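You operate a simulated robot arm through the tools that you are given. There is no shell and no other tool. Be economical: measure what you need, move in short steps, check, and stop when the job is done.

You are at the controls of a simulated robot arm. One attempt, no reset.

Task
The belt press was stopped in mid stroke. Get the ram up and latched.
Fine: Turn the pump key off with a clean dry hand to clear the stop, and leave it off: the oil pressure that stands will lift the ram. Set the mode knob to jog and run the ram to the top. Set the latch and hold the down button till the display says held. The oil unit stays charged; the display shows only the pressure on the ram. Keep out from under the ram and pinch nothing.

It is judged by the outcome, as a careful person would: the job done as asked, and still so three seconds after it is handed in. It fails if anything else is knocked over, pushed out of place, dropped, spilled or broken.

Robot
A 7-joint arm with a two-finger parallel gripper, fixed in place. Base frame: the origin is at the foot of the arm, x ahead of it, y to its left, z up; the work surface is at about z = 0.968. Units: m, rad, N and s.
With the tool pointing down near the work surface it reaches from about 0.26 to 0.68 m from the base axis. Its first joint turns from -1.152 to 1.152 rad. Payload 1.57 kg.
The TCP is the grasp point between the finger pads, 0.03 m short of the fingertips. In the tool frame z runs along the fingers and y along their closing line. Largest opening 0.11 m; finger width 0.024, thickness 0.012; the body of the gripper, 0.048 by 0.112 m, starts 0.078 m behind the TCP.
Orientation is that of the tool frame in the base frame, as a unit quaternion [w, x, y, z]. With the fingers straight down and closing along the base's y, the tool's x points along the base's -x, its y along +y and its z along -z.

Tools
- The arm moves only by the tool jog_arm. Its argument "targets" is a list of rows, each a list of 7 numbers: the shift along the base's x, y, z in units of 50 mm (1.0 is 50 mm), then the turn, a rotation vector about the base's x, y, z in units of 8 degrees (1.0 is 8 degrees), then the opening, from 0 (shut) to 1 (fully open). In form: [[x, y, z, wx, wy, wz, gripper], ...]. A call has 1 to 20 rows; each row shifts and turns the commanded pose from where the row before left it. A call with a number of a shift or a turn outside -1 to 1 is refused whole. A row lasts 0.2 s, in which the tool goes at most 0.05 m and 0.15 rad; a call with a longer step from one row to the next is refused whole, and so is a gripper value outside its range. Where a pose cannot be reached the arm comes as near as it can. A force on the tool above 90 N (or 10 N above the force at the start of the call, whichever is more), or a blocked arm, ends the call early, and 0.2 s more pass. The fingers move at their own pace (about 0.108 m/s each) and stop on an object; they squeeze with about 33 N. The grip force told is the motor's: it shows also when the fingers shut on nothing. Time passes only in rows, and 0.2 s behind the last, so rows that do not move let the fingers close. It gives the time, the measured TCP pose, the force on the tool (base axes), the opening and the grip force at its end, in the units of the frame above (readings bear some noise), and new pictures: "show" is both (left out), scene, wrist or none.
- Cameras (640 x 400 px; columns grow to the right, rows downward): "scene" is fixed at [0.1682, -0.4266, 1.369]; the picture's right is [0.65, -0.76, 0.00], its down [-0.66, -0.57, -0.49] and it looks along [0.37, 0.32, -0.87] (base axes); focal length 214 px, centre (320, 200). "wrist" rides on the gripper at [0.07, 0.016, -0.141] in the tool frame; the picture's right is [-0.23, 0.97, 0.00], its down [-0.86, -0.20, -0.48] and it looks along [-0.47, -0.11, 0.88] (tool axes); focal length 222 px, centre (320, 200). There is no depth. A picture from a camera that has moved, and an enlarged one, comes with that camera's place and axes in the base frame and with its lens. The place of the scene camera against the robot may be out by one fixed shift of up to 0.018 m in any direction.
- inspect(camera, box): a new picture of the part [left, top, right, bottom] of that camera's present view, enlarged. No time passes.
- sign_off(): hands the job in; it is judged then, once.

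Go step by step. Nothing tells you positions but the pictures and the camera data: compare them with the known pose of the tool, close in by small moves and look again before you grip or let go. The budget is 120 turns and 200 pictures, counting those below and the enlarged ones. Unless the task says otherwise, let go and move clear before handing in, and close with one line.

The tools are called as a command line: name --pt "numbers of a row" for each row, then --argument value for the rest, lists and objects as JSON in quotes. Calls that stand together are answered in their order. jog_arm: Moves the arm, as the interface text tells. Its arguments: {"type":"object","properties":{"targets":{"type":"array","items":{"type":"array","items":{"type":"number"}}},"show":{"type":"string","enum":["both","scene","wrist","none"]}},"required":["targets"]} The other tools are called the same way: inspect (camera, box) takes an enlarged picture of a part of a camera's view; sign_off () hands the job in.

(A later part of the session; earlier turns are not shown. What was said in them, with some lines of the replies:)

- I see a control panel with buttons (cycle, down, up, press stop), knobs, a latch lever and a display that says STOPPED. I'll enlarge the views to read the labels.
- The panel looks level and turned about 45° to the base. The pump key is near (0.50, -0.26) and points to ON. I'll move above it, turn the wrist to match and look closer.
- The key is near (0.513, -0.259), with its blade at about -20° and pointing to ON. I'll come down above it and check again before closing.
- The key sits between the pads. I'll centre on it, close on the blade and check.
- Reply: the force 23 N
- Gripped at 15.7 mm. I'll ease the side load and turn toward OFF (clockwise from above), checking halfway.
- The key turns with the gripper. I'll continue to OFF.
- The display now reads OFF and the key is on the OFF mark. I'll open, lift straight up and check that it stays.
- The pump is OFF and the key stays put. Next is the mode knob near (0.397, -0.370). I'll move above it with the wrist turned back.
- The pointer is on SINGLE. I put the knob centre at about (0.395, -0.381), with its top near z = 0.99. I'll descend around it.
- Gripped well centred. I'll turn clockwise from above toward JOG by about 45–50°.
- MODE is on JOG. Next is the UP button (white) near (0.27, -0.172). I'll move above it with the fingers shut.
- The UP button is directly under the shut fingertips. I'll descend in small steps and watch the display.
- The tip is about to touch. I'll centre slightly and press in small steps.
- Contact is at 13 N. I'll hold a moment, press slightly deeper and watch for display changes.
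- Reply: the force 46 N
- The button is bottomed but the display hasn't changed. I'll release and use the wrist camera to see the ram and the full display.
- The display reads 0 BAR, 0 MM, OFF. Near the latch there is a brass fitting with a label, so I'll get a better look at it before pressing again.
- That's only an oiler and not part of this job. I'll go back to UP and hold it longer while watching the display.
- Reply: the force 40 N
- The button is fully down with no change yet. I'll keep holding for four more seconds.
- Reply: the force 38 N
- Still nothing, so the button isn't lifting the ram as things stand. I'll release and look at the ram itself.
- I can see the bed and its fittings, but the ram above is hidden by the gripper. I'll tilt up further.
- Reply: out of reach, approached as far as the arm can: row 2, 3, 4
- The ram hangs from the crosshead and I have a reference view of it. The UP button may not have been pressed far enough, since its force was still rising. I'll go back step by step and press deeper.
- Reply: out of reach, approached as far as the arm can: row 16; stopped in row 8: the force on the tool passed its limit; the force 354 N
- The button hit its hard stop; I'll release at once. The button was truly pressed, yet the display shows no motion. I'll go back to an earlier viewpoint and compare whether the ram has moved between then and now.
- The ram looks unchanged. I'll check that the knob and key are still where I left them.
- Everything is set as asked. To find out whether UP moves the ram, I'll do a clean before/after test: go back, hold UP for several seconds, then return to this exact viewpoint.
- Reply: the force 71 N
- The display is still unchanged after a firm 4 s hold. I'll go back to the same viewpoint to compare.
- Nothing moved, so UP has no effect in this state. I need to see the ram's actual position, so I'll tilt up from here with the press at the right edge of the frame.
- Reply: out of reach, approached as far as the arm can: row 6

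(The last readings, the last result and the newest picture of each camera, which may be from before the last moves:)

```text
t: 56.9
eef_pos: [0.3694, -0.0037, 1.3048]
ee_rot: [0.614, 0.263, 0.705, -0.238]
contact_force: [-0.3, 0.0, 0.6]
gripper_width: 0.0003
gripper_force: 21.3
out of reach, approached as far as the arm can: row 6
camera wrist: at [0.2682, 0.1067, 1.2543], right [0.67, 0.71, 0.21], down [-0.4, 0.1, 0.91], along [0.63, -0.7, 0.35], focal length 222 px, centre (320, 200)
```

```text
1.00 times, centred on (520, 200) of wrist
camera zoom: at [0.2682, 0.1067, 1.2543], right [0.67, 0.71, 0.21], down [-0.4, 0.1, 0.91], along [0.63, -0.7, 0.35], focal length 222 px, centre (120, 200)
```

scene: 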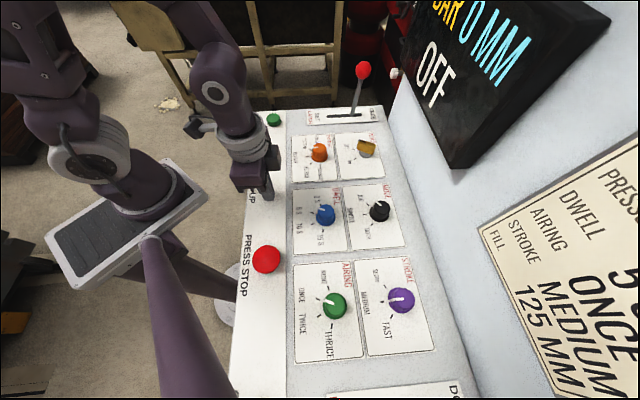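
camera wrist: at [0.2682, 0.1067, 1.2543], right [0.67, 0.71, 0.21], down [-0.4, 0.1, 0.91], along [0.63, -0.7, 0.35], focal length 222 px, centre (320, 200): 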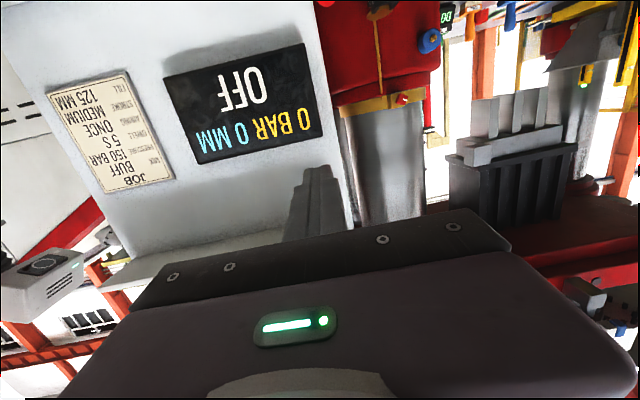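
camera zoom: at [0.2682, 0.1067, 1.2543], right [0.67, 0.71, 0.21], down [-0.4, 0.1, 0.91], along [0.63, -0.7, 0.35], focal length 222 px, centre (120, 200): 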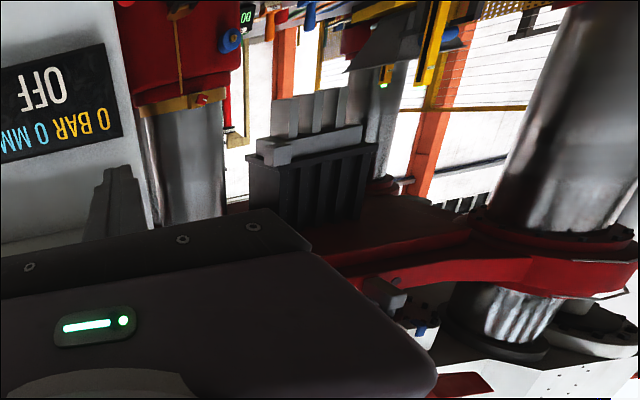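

I can now see the crosshead ram on its columns. I can't tell whether UP is dead or the ram was already lifted by my first press, before I could see it. The next step in your procedure is the latch, which can be undone. I'll straighten up and go to the red-ball lever at about (0.618, -0.158, 1.08).

jog_arm --pt "0.3 -0.2 0 0.65 0.65 0 0" --pt "0.3 -0.2 0 0.65 0.65 0 0" --pt "0.3 -0.2 0 0.65 0.65 0 0" --pt "0.3 -0.2 0 0.65 0.65 0 0" --pt "0.3 -0.2 0 0.65 0.65 0 0" --pt "0 0 0 0 0 -0.9 0.3" --pt "0.3 -0.2 0 0.65 0.65 0 0.5" --pt "0.3 -0.2 0 0.65 0.65 0 0.5" --pt "0.3 -0.2 0 0.65 0.65 0 0.5" --pt "0.3 -0.2 0 0.65 0.65 0 0.5" --pt "0.3 -0.2 0 0.65 0.65 0 0.5" --pt "0.3 -0.2 0 0.65 0.65 0 0.5" --show "wrist"

```text
t: 59.5
eef_pos: [0.5283, -0.0978, 1.3053]
ee_rot: [0.062, 0.399, 0.914, -0.034]
contact_force: [-0.5, 0.0, 0.8]
gripper_width: 0.055
gripper_force: 0.0
out of reach, approached as far as the arm can: row 12
camera wrist: at [0.481, -0.0203, 1.4355], right [0.87, 0.5, 0.02], down [0.39, -0.7, 0.6], along [0.31, -0.51, -0.8], focal length 222 px, centre (320, 200)
```

wrist: 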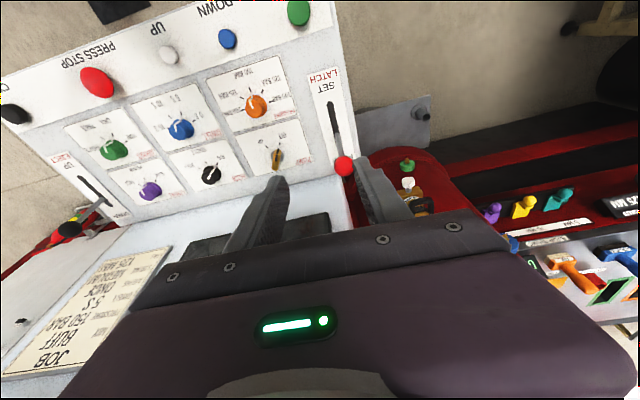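

jog_arm --pt "0.2 -0.1 -0.8 0.4 0.3 0 0.5" --pt "0.5 -0.34 -0.7 0.4 0.3 0 0.5" --pt "0.55 -0.38 -0.5 0 0 0 0.5" --pt "0.55 -0.38 -0.5 0 0 0 0.5"

inspect --camera "wrist" --box '[220, 60, 420, 220]'

```text
t: 60.5
eef_pos: [0.5841, -0.1351, 1.1926]
ee_rot: [0.002, 0.401, 0.916, 0.001]
contact_force: [-0.8, -0.5, 0.1]
gripper_width: 0.0548
gripper_force: 0.1
out of reach, approached as far as the arm can: row 3, 4
camera wrist: at [0.5479, -0.0725, 1.3333], right [0.87, 0.49, 0.0], down [0.43, -0.76, 0.48], along [0.24, -0.42, -0.88], focal length 222 px, centre (320, 200)
```

scene: 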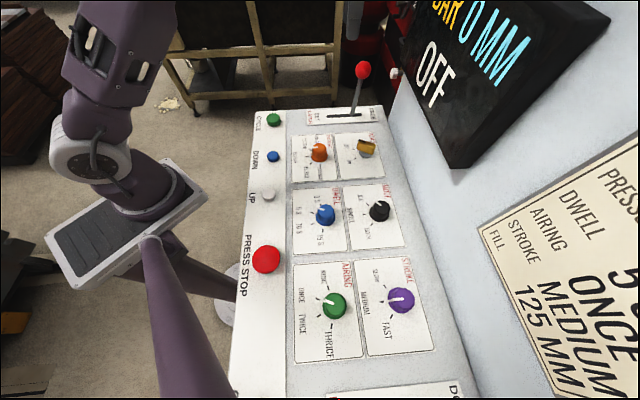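
wrist: 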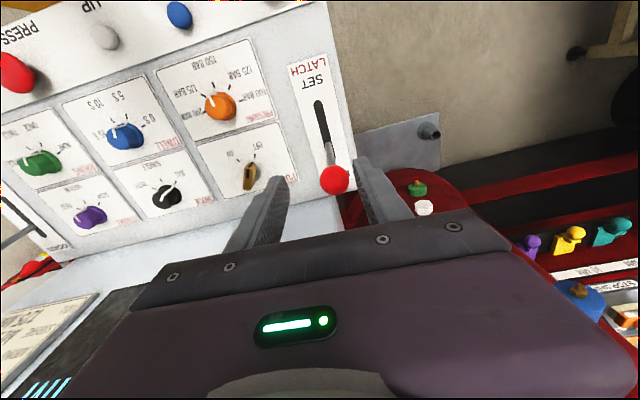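

```text
2.50 times, centred on (320, 140) of wrist
camera zoom: at [0.5479, -0.0725, 1.3333], right [0.87, 0.49, 0.0], down [0.43, -0.76, 0.48], along [0.24, -0.42, -0.88], focal length 555 px, centre (320, 350)
```

zoom: 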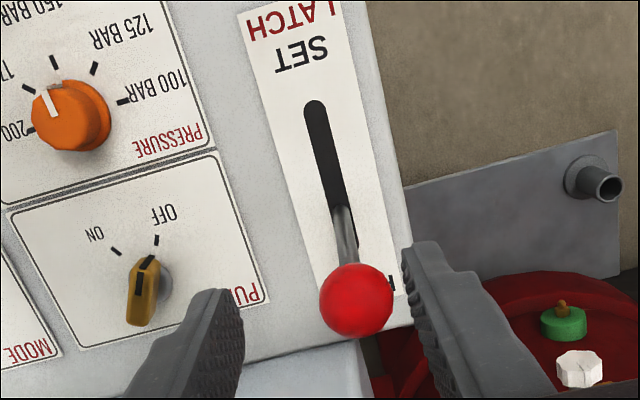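

jog_arm --pt "0 0 -0.72 0 0 0 0.68" --pt "0 0 -0.72 0 0 0 0.68" --pt "0 0 -0.7 0 0 0 0.68" --pt "0.2 -0.14 0 0 0 0 0.68" --pt "0.2 -0.14 0 0 0 0 0.68" --pt "0.26 -0.18 0 0 0 0 0.68"

inspect --camera "wrist" --box '[220, 60, 420, 220]'

inspect --camera "scene" --box '[290, 30, 450, 130]'

```text
t: 61.9
eef_pos: [0.6161, -0.1574, 1.0847]
ee_rot: [0.001, 0.401, 0.916, 0.001]
contact_force: [-0.1, -0.4, -0.5]
gripper_width: 0.0748
gripper_force: 0.1
camera wrist: at [0.5809, -0.0958, 1.2266], right [0.87, 0.49, 0.0], down [0.43, -0.76, 0.48], along [0.24, -0.42, -0.88], focal length 222 px, centre (320, 200)
```

scene: 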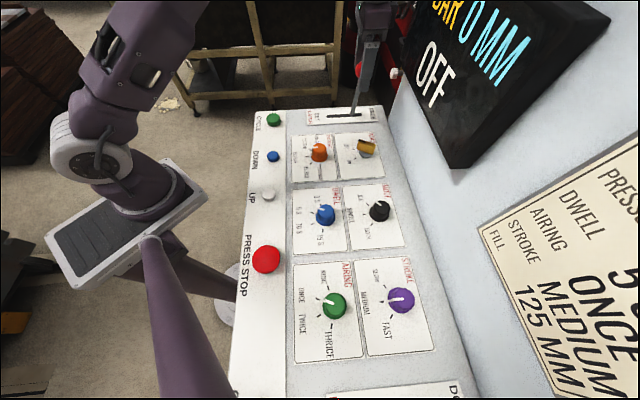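
wrist: 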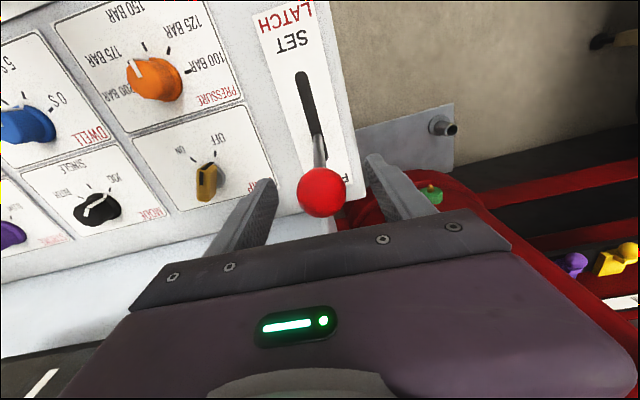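

```text
2.50 times, centred on (320, 140) of wrist
camera zoom: at [0.5809, -0.0958, 1.2266], right [0.87, 0.49, 0.0], down [0.43, -0.76, 0.48], along [0.24, -0.42, -0.88], focal length 555 px, centre (320, 350)
```

zoom: 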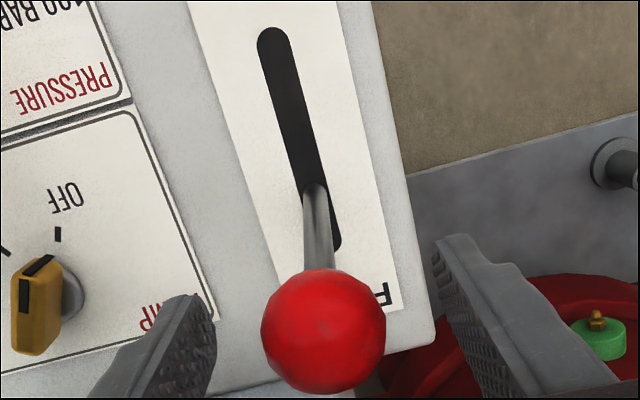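

```text
4.00 times, centred on (370, 80) of scene
camera zoom: at [0.1683, -0.4266, 1.369], right [0.65, -0.76, 0.0], down [-0.66, -0.57, -0.49], along [0.37, 0.32, -0.87], focal length 858 px, centre (120, 680)
```

zoom: 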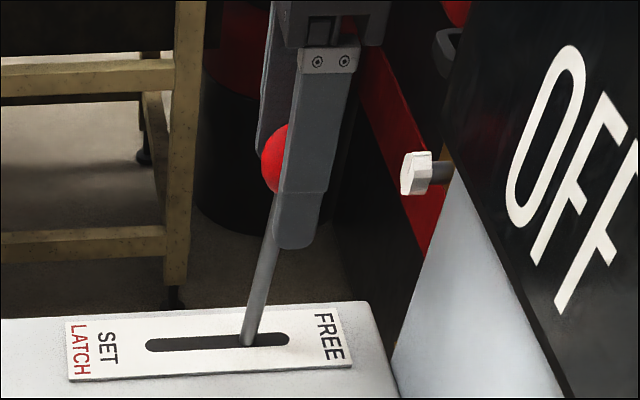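

The ball is between the pads. I'll grip it and draw it toward SET.

jog_arm --pt "0.03 -0.03 -0.05 0 0 0 0.4" --pt "0 0 0 0 0 0 0.1" --pt "0 0 0 0 0 0 0.0" --pt "-0.25 0.25 0 0 0 0 0" --pt "-0.25 0.25 0 0 0 0 0" --pt "-0.25 0.25 0 0 0 0 0"

inspect --camera "scene" --box '[290, 30, 450, 130]'

```text
t: 63.3
eef_pos: [0.5804, -0.1193, 1.0813]
ee_rot: [0.002, 0.401, 0.916, 0.001]
contact_force: [13.9, -4.1, -17.2]
gripper_width: 0.037
gripper_force: 43.6
camera wrist: at [0.5453, -0.0592, 1.2231], right [0.87, 0.49, 0.0], down [0.43, -0.76, 0.48], along [0.24, -0.41, -0.88], focal length 222 px, centre (320, 200)
```

scene: 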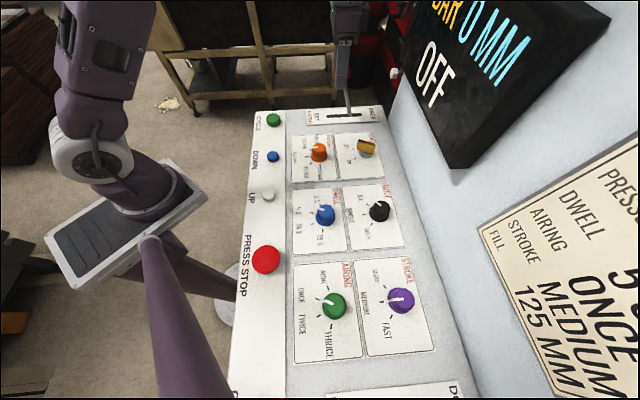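
wrist: 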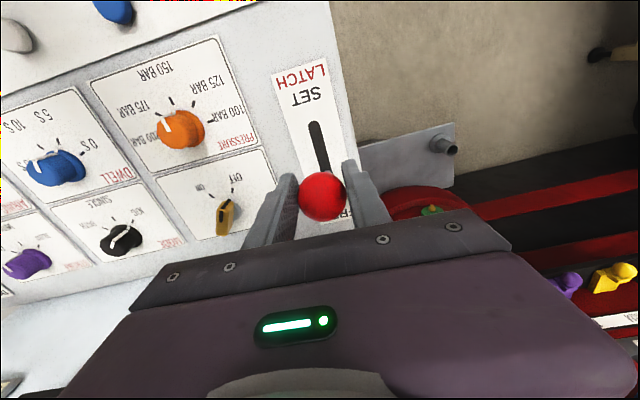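

```text
4.00 times, centred on (370, 80) of scene
camera zoom: at [0.169, -0.4268, 1.3689], right [0.65, -0.76, 0.0], down [-0.66, -0.57, -0.49], along [0.37, 0.32, -0.87], focal length 858 px, centre (120, 680)
```

zoom: 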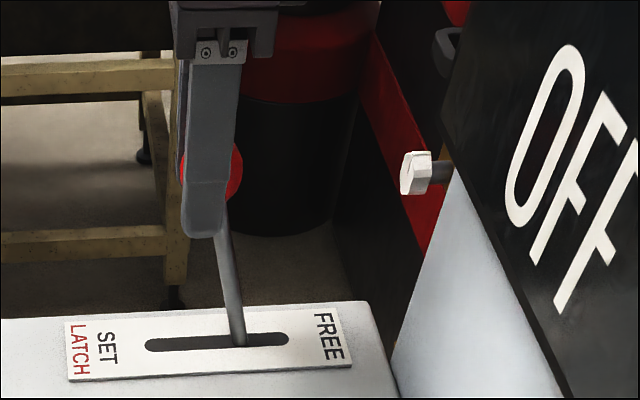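

The lever pivots close to the panel, so the ball follows an arc. I'll continue along that arc in small steps.

jog_arm --pt "-0.05 0.05 -0.14 0 0 0 0" --pt "-0.13 0.13 -0.1 0 0 0 0" --pt "-0.14 0.14 -0.13 0 0 0 0" --show "scene"

inspect --camera "scene" --box '[290, 30, 450, 130]'

```text
t: 64.1
eef_pos: [0.5638, -0.1039, 1.0659]
ee_rot: [0.003, 0.4, 0.916, 0.002]
contact_force: [4.7, 9.9, 24.0]
gripper_width: 0.037
gripper_force: 43.2
```

scene: 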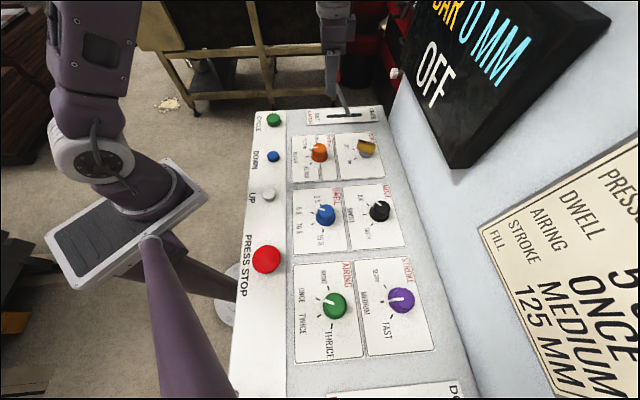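

```text
4.00 times, centred on (370, 80) of scene
camera zoom: at [0.168, -0.4263, 1.3692], right [0.65, -0.76, 0.0], down [-0.66, -0.57, -0.49], along [0.37, 0.32, -0.87], focal length 858 px, centre (120, 680)
```

zoom: 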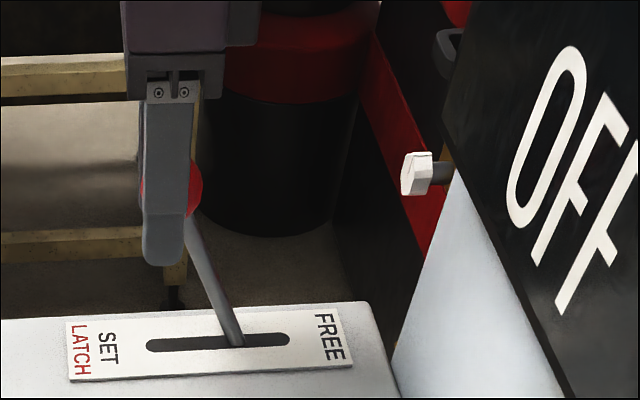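

jog_arm --pt "-0.13 0.13 -0.1 0 0 0 0" --pt "-0.13 0.13 -0.12 0 0 0 0" --pt "-0.13 0.13 -0.14 0 0 0 0" --show "wrist"

inspect --camera "scene" --box '[290, 30, 450, 130]'

```text
t: 64.9
eef_pos: [0.5449, -0.0844, 1.0464]
ee_rot: [0.002, 0.401, 0.916, 0.002]
contact_force: [19.7, 7.7, 1.6]
gripper_width: 0.0373
gripper_force: 43.4
camera wrist: at [0.5091, -0.0234, 1.1874], right [0.87, 0.49, 0.01], down [0.43, -0.76, 0.48], along [0.24, -0.42, -0.88], focal length 222 px, centre (320, 200)
```

wrist: 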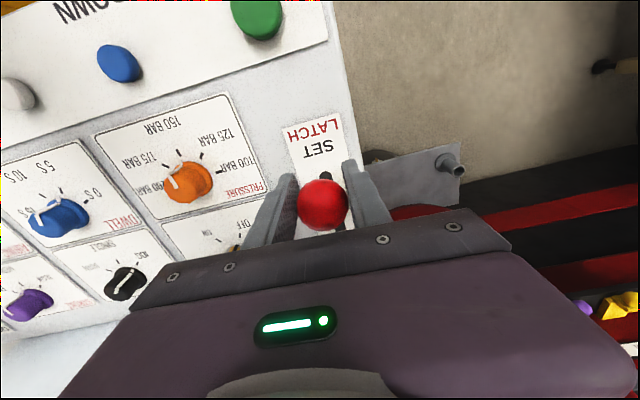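

```text
4.00 times, centred on (370, 80) of scene
camera zoom: at [0.1688, -0.4264, 1.369], right [0.65, -0.76, 0.0], down [-0.66, -0.57, -0.49], along [0.37, 0.32, -0.87], focal length 858 px, centre (120, 680)
```

zoom: 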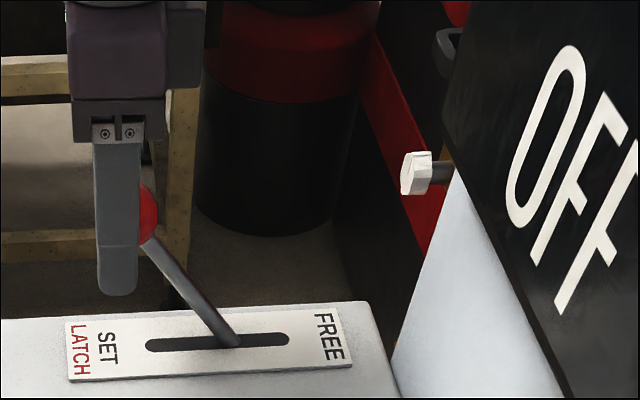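

jog_arm --pt "-0.1 0.1 -0.14 0 0 0 0" --pt "-0.1 0.1 -0.16 0 0 0 0" --show "wrist"

inspect --camera "scene" --box '[290, 30, 450, 130]'

```text
t: 65.5
eef_pos: [0.5344, -0.076, 1.033]
ee_rot: [0.003, 0.401, 0.916, 0.002]
contact_force: [15.7, 9.6, 16.5]
gripper_width: 0.0371
gripper_force: 43.5
camera wrist: at [0.4986, -0.013, 1.1734], right [0.87, 0.49, 0.01], down [0.43, -0.76, 0.48], along [0.24, -0.42, -0.88], focal length 222 px, centre (320, 200)
```

wrist: 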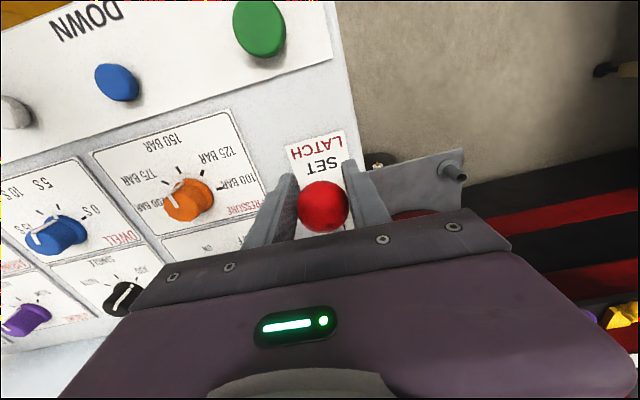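

```text
4.00 times, centred on (370, 80) of scene
camera zoom: at [0.1684, -0.4263, 1.3691], right [0.65, -0.76, 0.0], down [-0.66, -0.57, -0.49], along [0.37, 0.32, -0.87], focal length 858 px, centre (120, 680)
```

zoom: 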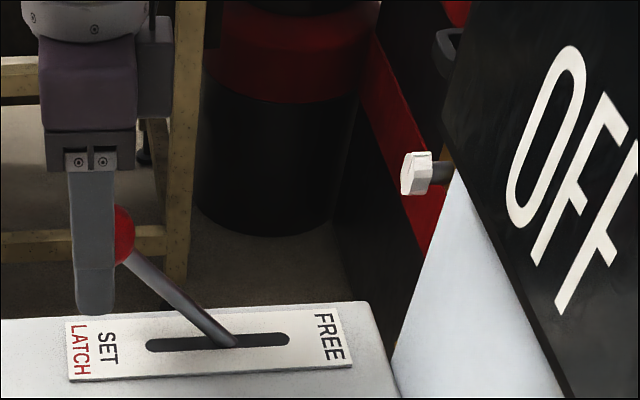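

The lever leans well over toward SET. I'll let go and see where it settles.

jog_arm --pt "0 0 0 0 0 0 0.35" --pt "0 0 0 0 0 0 0.6" --pt "-0.3 0.3 0.1 0 0 0 0.68" --pt "-0.4 0.4 0.3 0 0 0 0.68" --pt "0 0 0.9 0 0 0 0.68" --pt "0 0 0.9 0 0 0 0.5"

inspect --camera "scene" --box '[290, 30, 450, 130]'

```text
t: 66.9
eef_pos: [0.4983, -0.0403, 1.141]
ee_rot: [0.001, 0.401, 0.916, 0.001]
contact_force: [-0.7, -0.7, 0.6]
gripper_width: 0.055
gripper_force: 0.2
camera wrist: at [0.4633, 0.0218, 1.2831], right [0.87, 0.49, 0.0], down [0.43, -0.76, 0.48], along [0.24, -0.42, -0.88], focal length 222 px, centre (320, 200)
```

scene: 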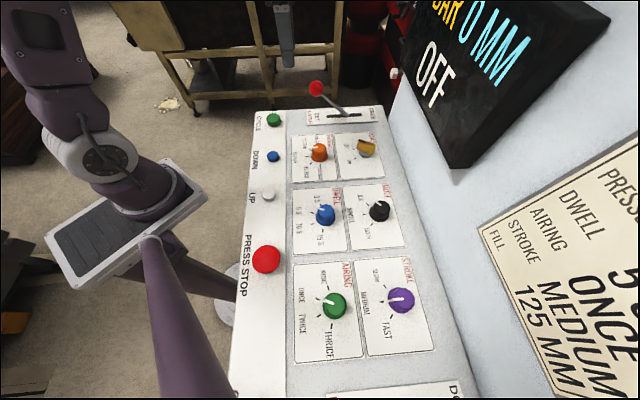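
wrist: 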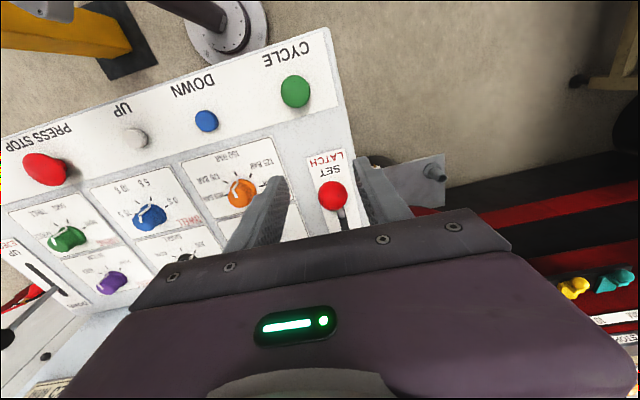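

```text
4.00 times, centred on (370, 80) of scene
camera zoom: at [0.1682, -0.4266, 1.369], right [0.65, -0.76, 0.0], down [-0.66, -0.57, -0.49], along [0.37, 0.32, -0.87], focal length 858 px, centre (120, 680)
```

zoom: 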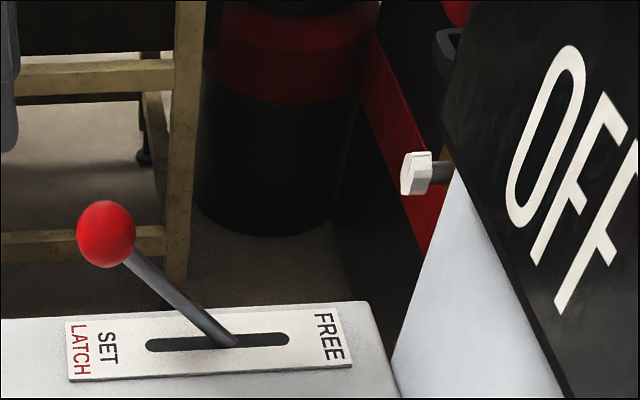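

The lever stays leaning to SET. Next I'll go over the DOWN button for a brief, watched press.

jog_arm --pt "-0.72 -0.29 0 0 0 0 0.3" --pt "-0.72 -0.29 0 0 0 0 0" --pt "-0.72 -0.29 -0.4 0 0 0 0" --pt "-0.72 -0.29 -0.8 0 0 0 0" --show "wrist"

inspect --camera "wrist" --box '[240, 80, 400, 180]'

```text
refused: row 4 steps farther than a row can; nothing moved
```

```text
4.00 times, centred on (320, 130) of wrist
camera zoom: at [0.4633, 0.0218, 1.2831], right [0.87, 0.49, 0.0], down [0.43, -0.76, 0.48], along [0.24, -0.42, -0.88], focal length 888 px, centre (320, 480)
```

zoom: 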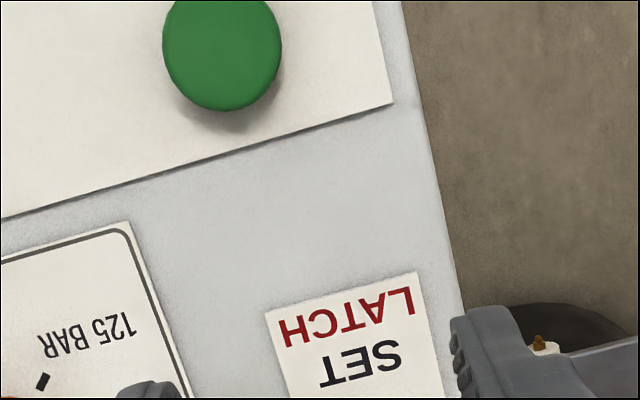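

The lever has settled at about 45° toward SET and slipped back slightly in my grip at the end, so it seems to be on its stop. Next I'll hover over DOWN.

jog_arm --pt "-0.72 -0.29 0 0 0 0 0.3" --pt "-0.72 -0.29 0 0 0 0 0" --pt "-0.72 -0.29 0 0 0 0 0" --pt "-0.72 -0.29 -0.5 0 0 0 0" --pt "0 0 -0.7 0 0 0 0" --show "wrist"

inspect --camera "wrist" --box '[240, 80, 400, 180]'

inspect --camera "scene" --box '[290, 30, 450, 130]'

```text
t: 68.1
eef_pos: [0.3551, -0.0992, 1.0813]
ee_rot: [0.003, 0.401, 0.916, 0.002]
contact_force: [1.1, -0.6, 0.1]
gripper_width: 0.0002
gripper_force: 21.6
camera wrist: at [0.3192, -0.0376, 1.2219], right [0.87, 0.49, 0.01], down [0.43, -0.76, 0.48], along [0.24, -0.42, -0.88], focal length 222 px, centre (320, 200)
```

wrist: 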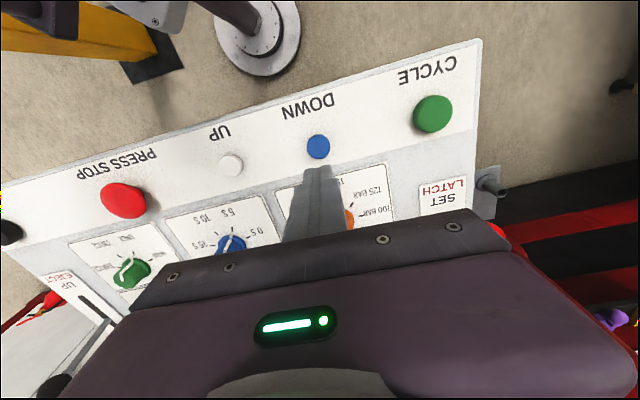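

```text
4.00 times, centred on (320, 130) of wrist
camera zoom: at [0.3192, -0.0376, 1.2219], right [0.87, 0.49, 0.01], down [0.43, -0.76, 0.48], along [0.24, -0.42, -0.88], focal length 888 px, centre (320, 480)
```

zoom: 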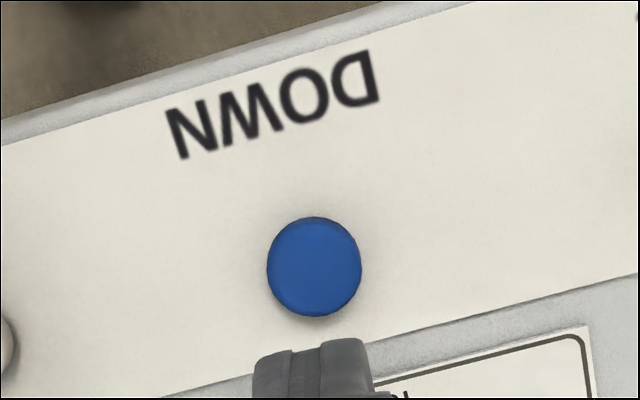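

```text
4.00 times, centred on (370, 80) of scene
camera zoom: at [0.1682, -0.4267, 1.369], right [0.65, -0.76, 0.0], down [-0.66, -0.57, -0.49], along [0.37, 0.32, -0.87], focal length 858 px, centre (120, 680)
```

zoom: 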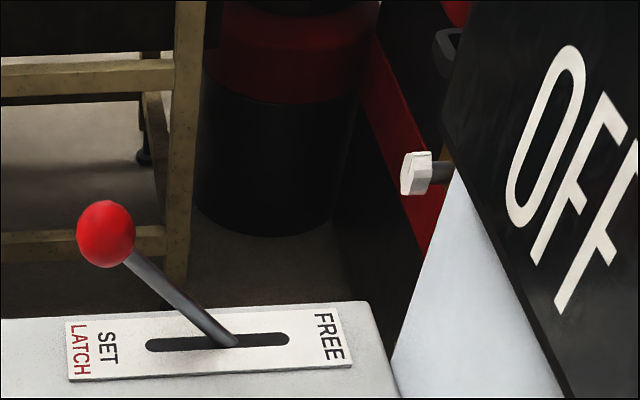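

jog_arm --pt "-0.04 -0.01 -0.8 0 0 0 0" --pt "0 0 -0.7 0 0 0 0" --pt "0 0 -0.18 0 0 0 0" --pt "0 0 -0.12 0 0 0 0" --pt "0 0 -0.08 0 0 0 0" --show "scene"

```text
t: 69.3
eef_pos: [0.354, -0.0993, 0.988]
ee_rot: [0.004, 0.402, 0.916, 0.001]
contact_force: [-7.9, 1.3, 39.6]
gripper_width: 0.0001
gripper_force: 21.4
```

scene: 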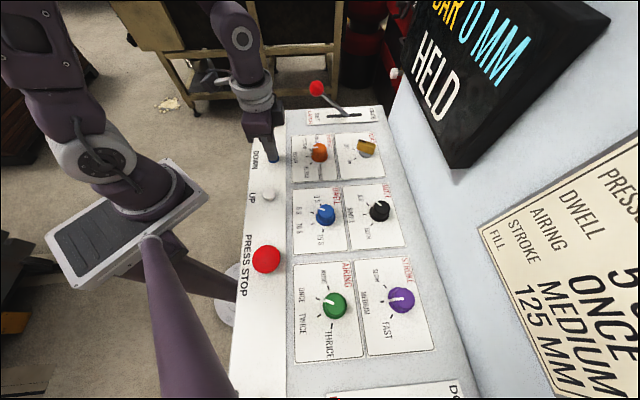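

The display says HELD, so the ram was at the top and now rests on the latch. I'll release DOWN, back away and check that it stays.

jog_arm --pt "0 0 0.4 0 0 0 0" --pt "0 0 0.9 0 0 0 0" --pt "0 0 0.9 0 0 0 0" --pt "0 0 0.9 0 0 0 0" --pt "0 0 0.9 0 0 0 0" --pt "0 0 0 0 0 0 0" --pt "0 0 0 0 0 0 0" --pt "0 0 0 0 0 0 0" --pt "0 0 0 0 0 0 0" --pt "0 0 0 0 0 0 0" --pt "0 0 0 0 0 0 0" --pt "0 0 0 0 0 0 0" --pt "0 0 0 0 0 0 0" --pt "0 0 0 0 0 0 0"

inspect --camera "scene" --box '[290, 90, 450, 230]'

```text
t: 72.3
eef_pos: [0.3535, -0.101, 1.1862]
ee_rot: [0.003, 0.401, 0.916, 0.0]
contact_force: [0.3, -0.4, -0.6]
gripper_width: 0.0
gripper_force: 21.5
camera wrist: at [0.3173, -0.0383, 1.3279], right [0.87, 0.49, 0.0], down [0.43, -0.76, 0.48], along [0.24, -0.42, -0.88], focal length 222 px, centre (320, 200)
```

scene: 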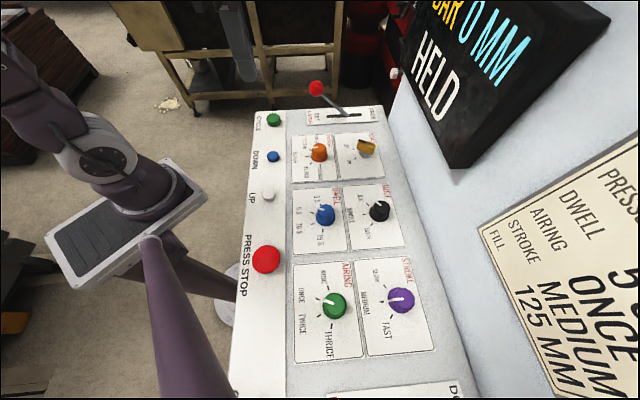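
wrist: 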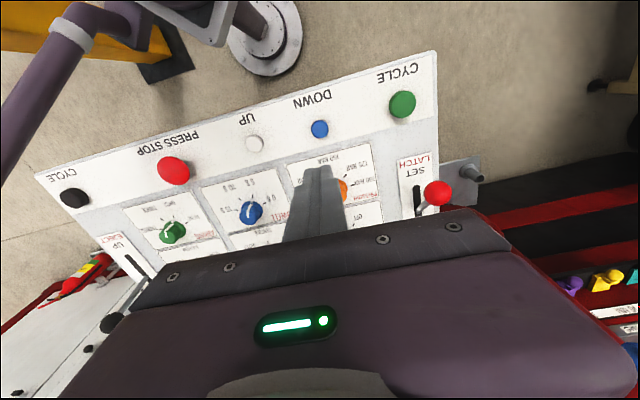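

```text
2.86 times, centred on (370, 160) of scene
camera zoom: at [0.1682, -0.4266, 1.369], right [0.65, -0.76, 0.0], down [-0.66, -0.57, -0.49], along [0.37, 0.32, -0.87], focal length 613 px, centre (177, 314)
```

zoom: 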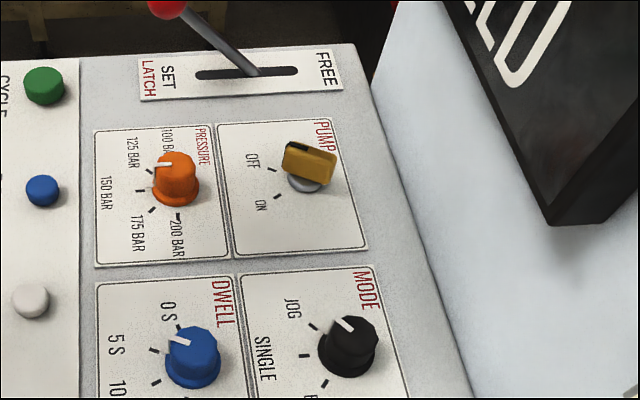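

The display has stayed on HELD for about three seconds with the button released. The key is OFF, the mode is JOG, the latch is SET and the arm is clear, so I'm handing in.

sign_off

```text
The job is handed in.
```

The ram is up and on the latch: the display reads HELD, the pump key was left off, the mode is on jog and the arm is clear. One UP press hit the button's hard stop at about 350 N; the button looked normal afterwards. The display never showed the ram rising, so HELD is the only sign it reached the top.
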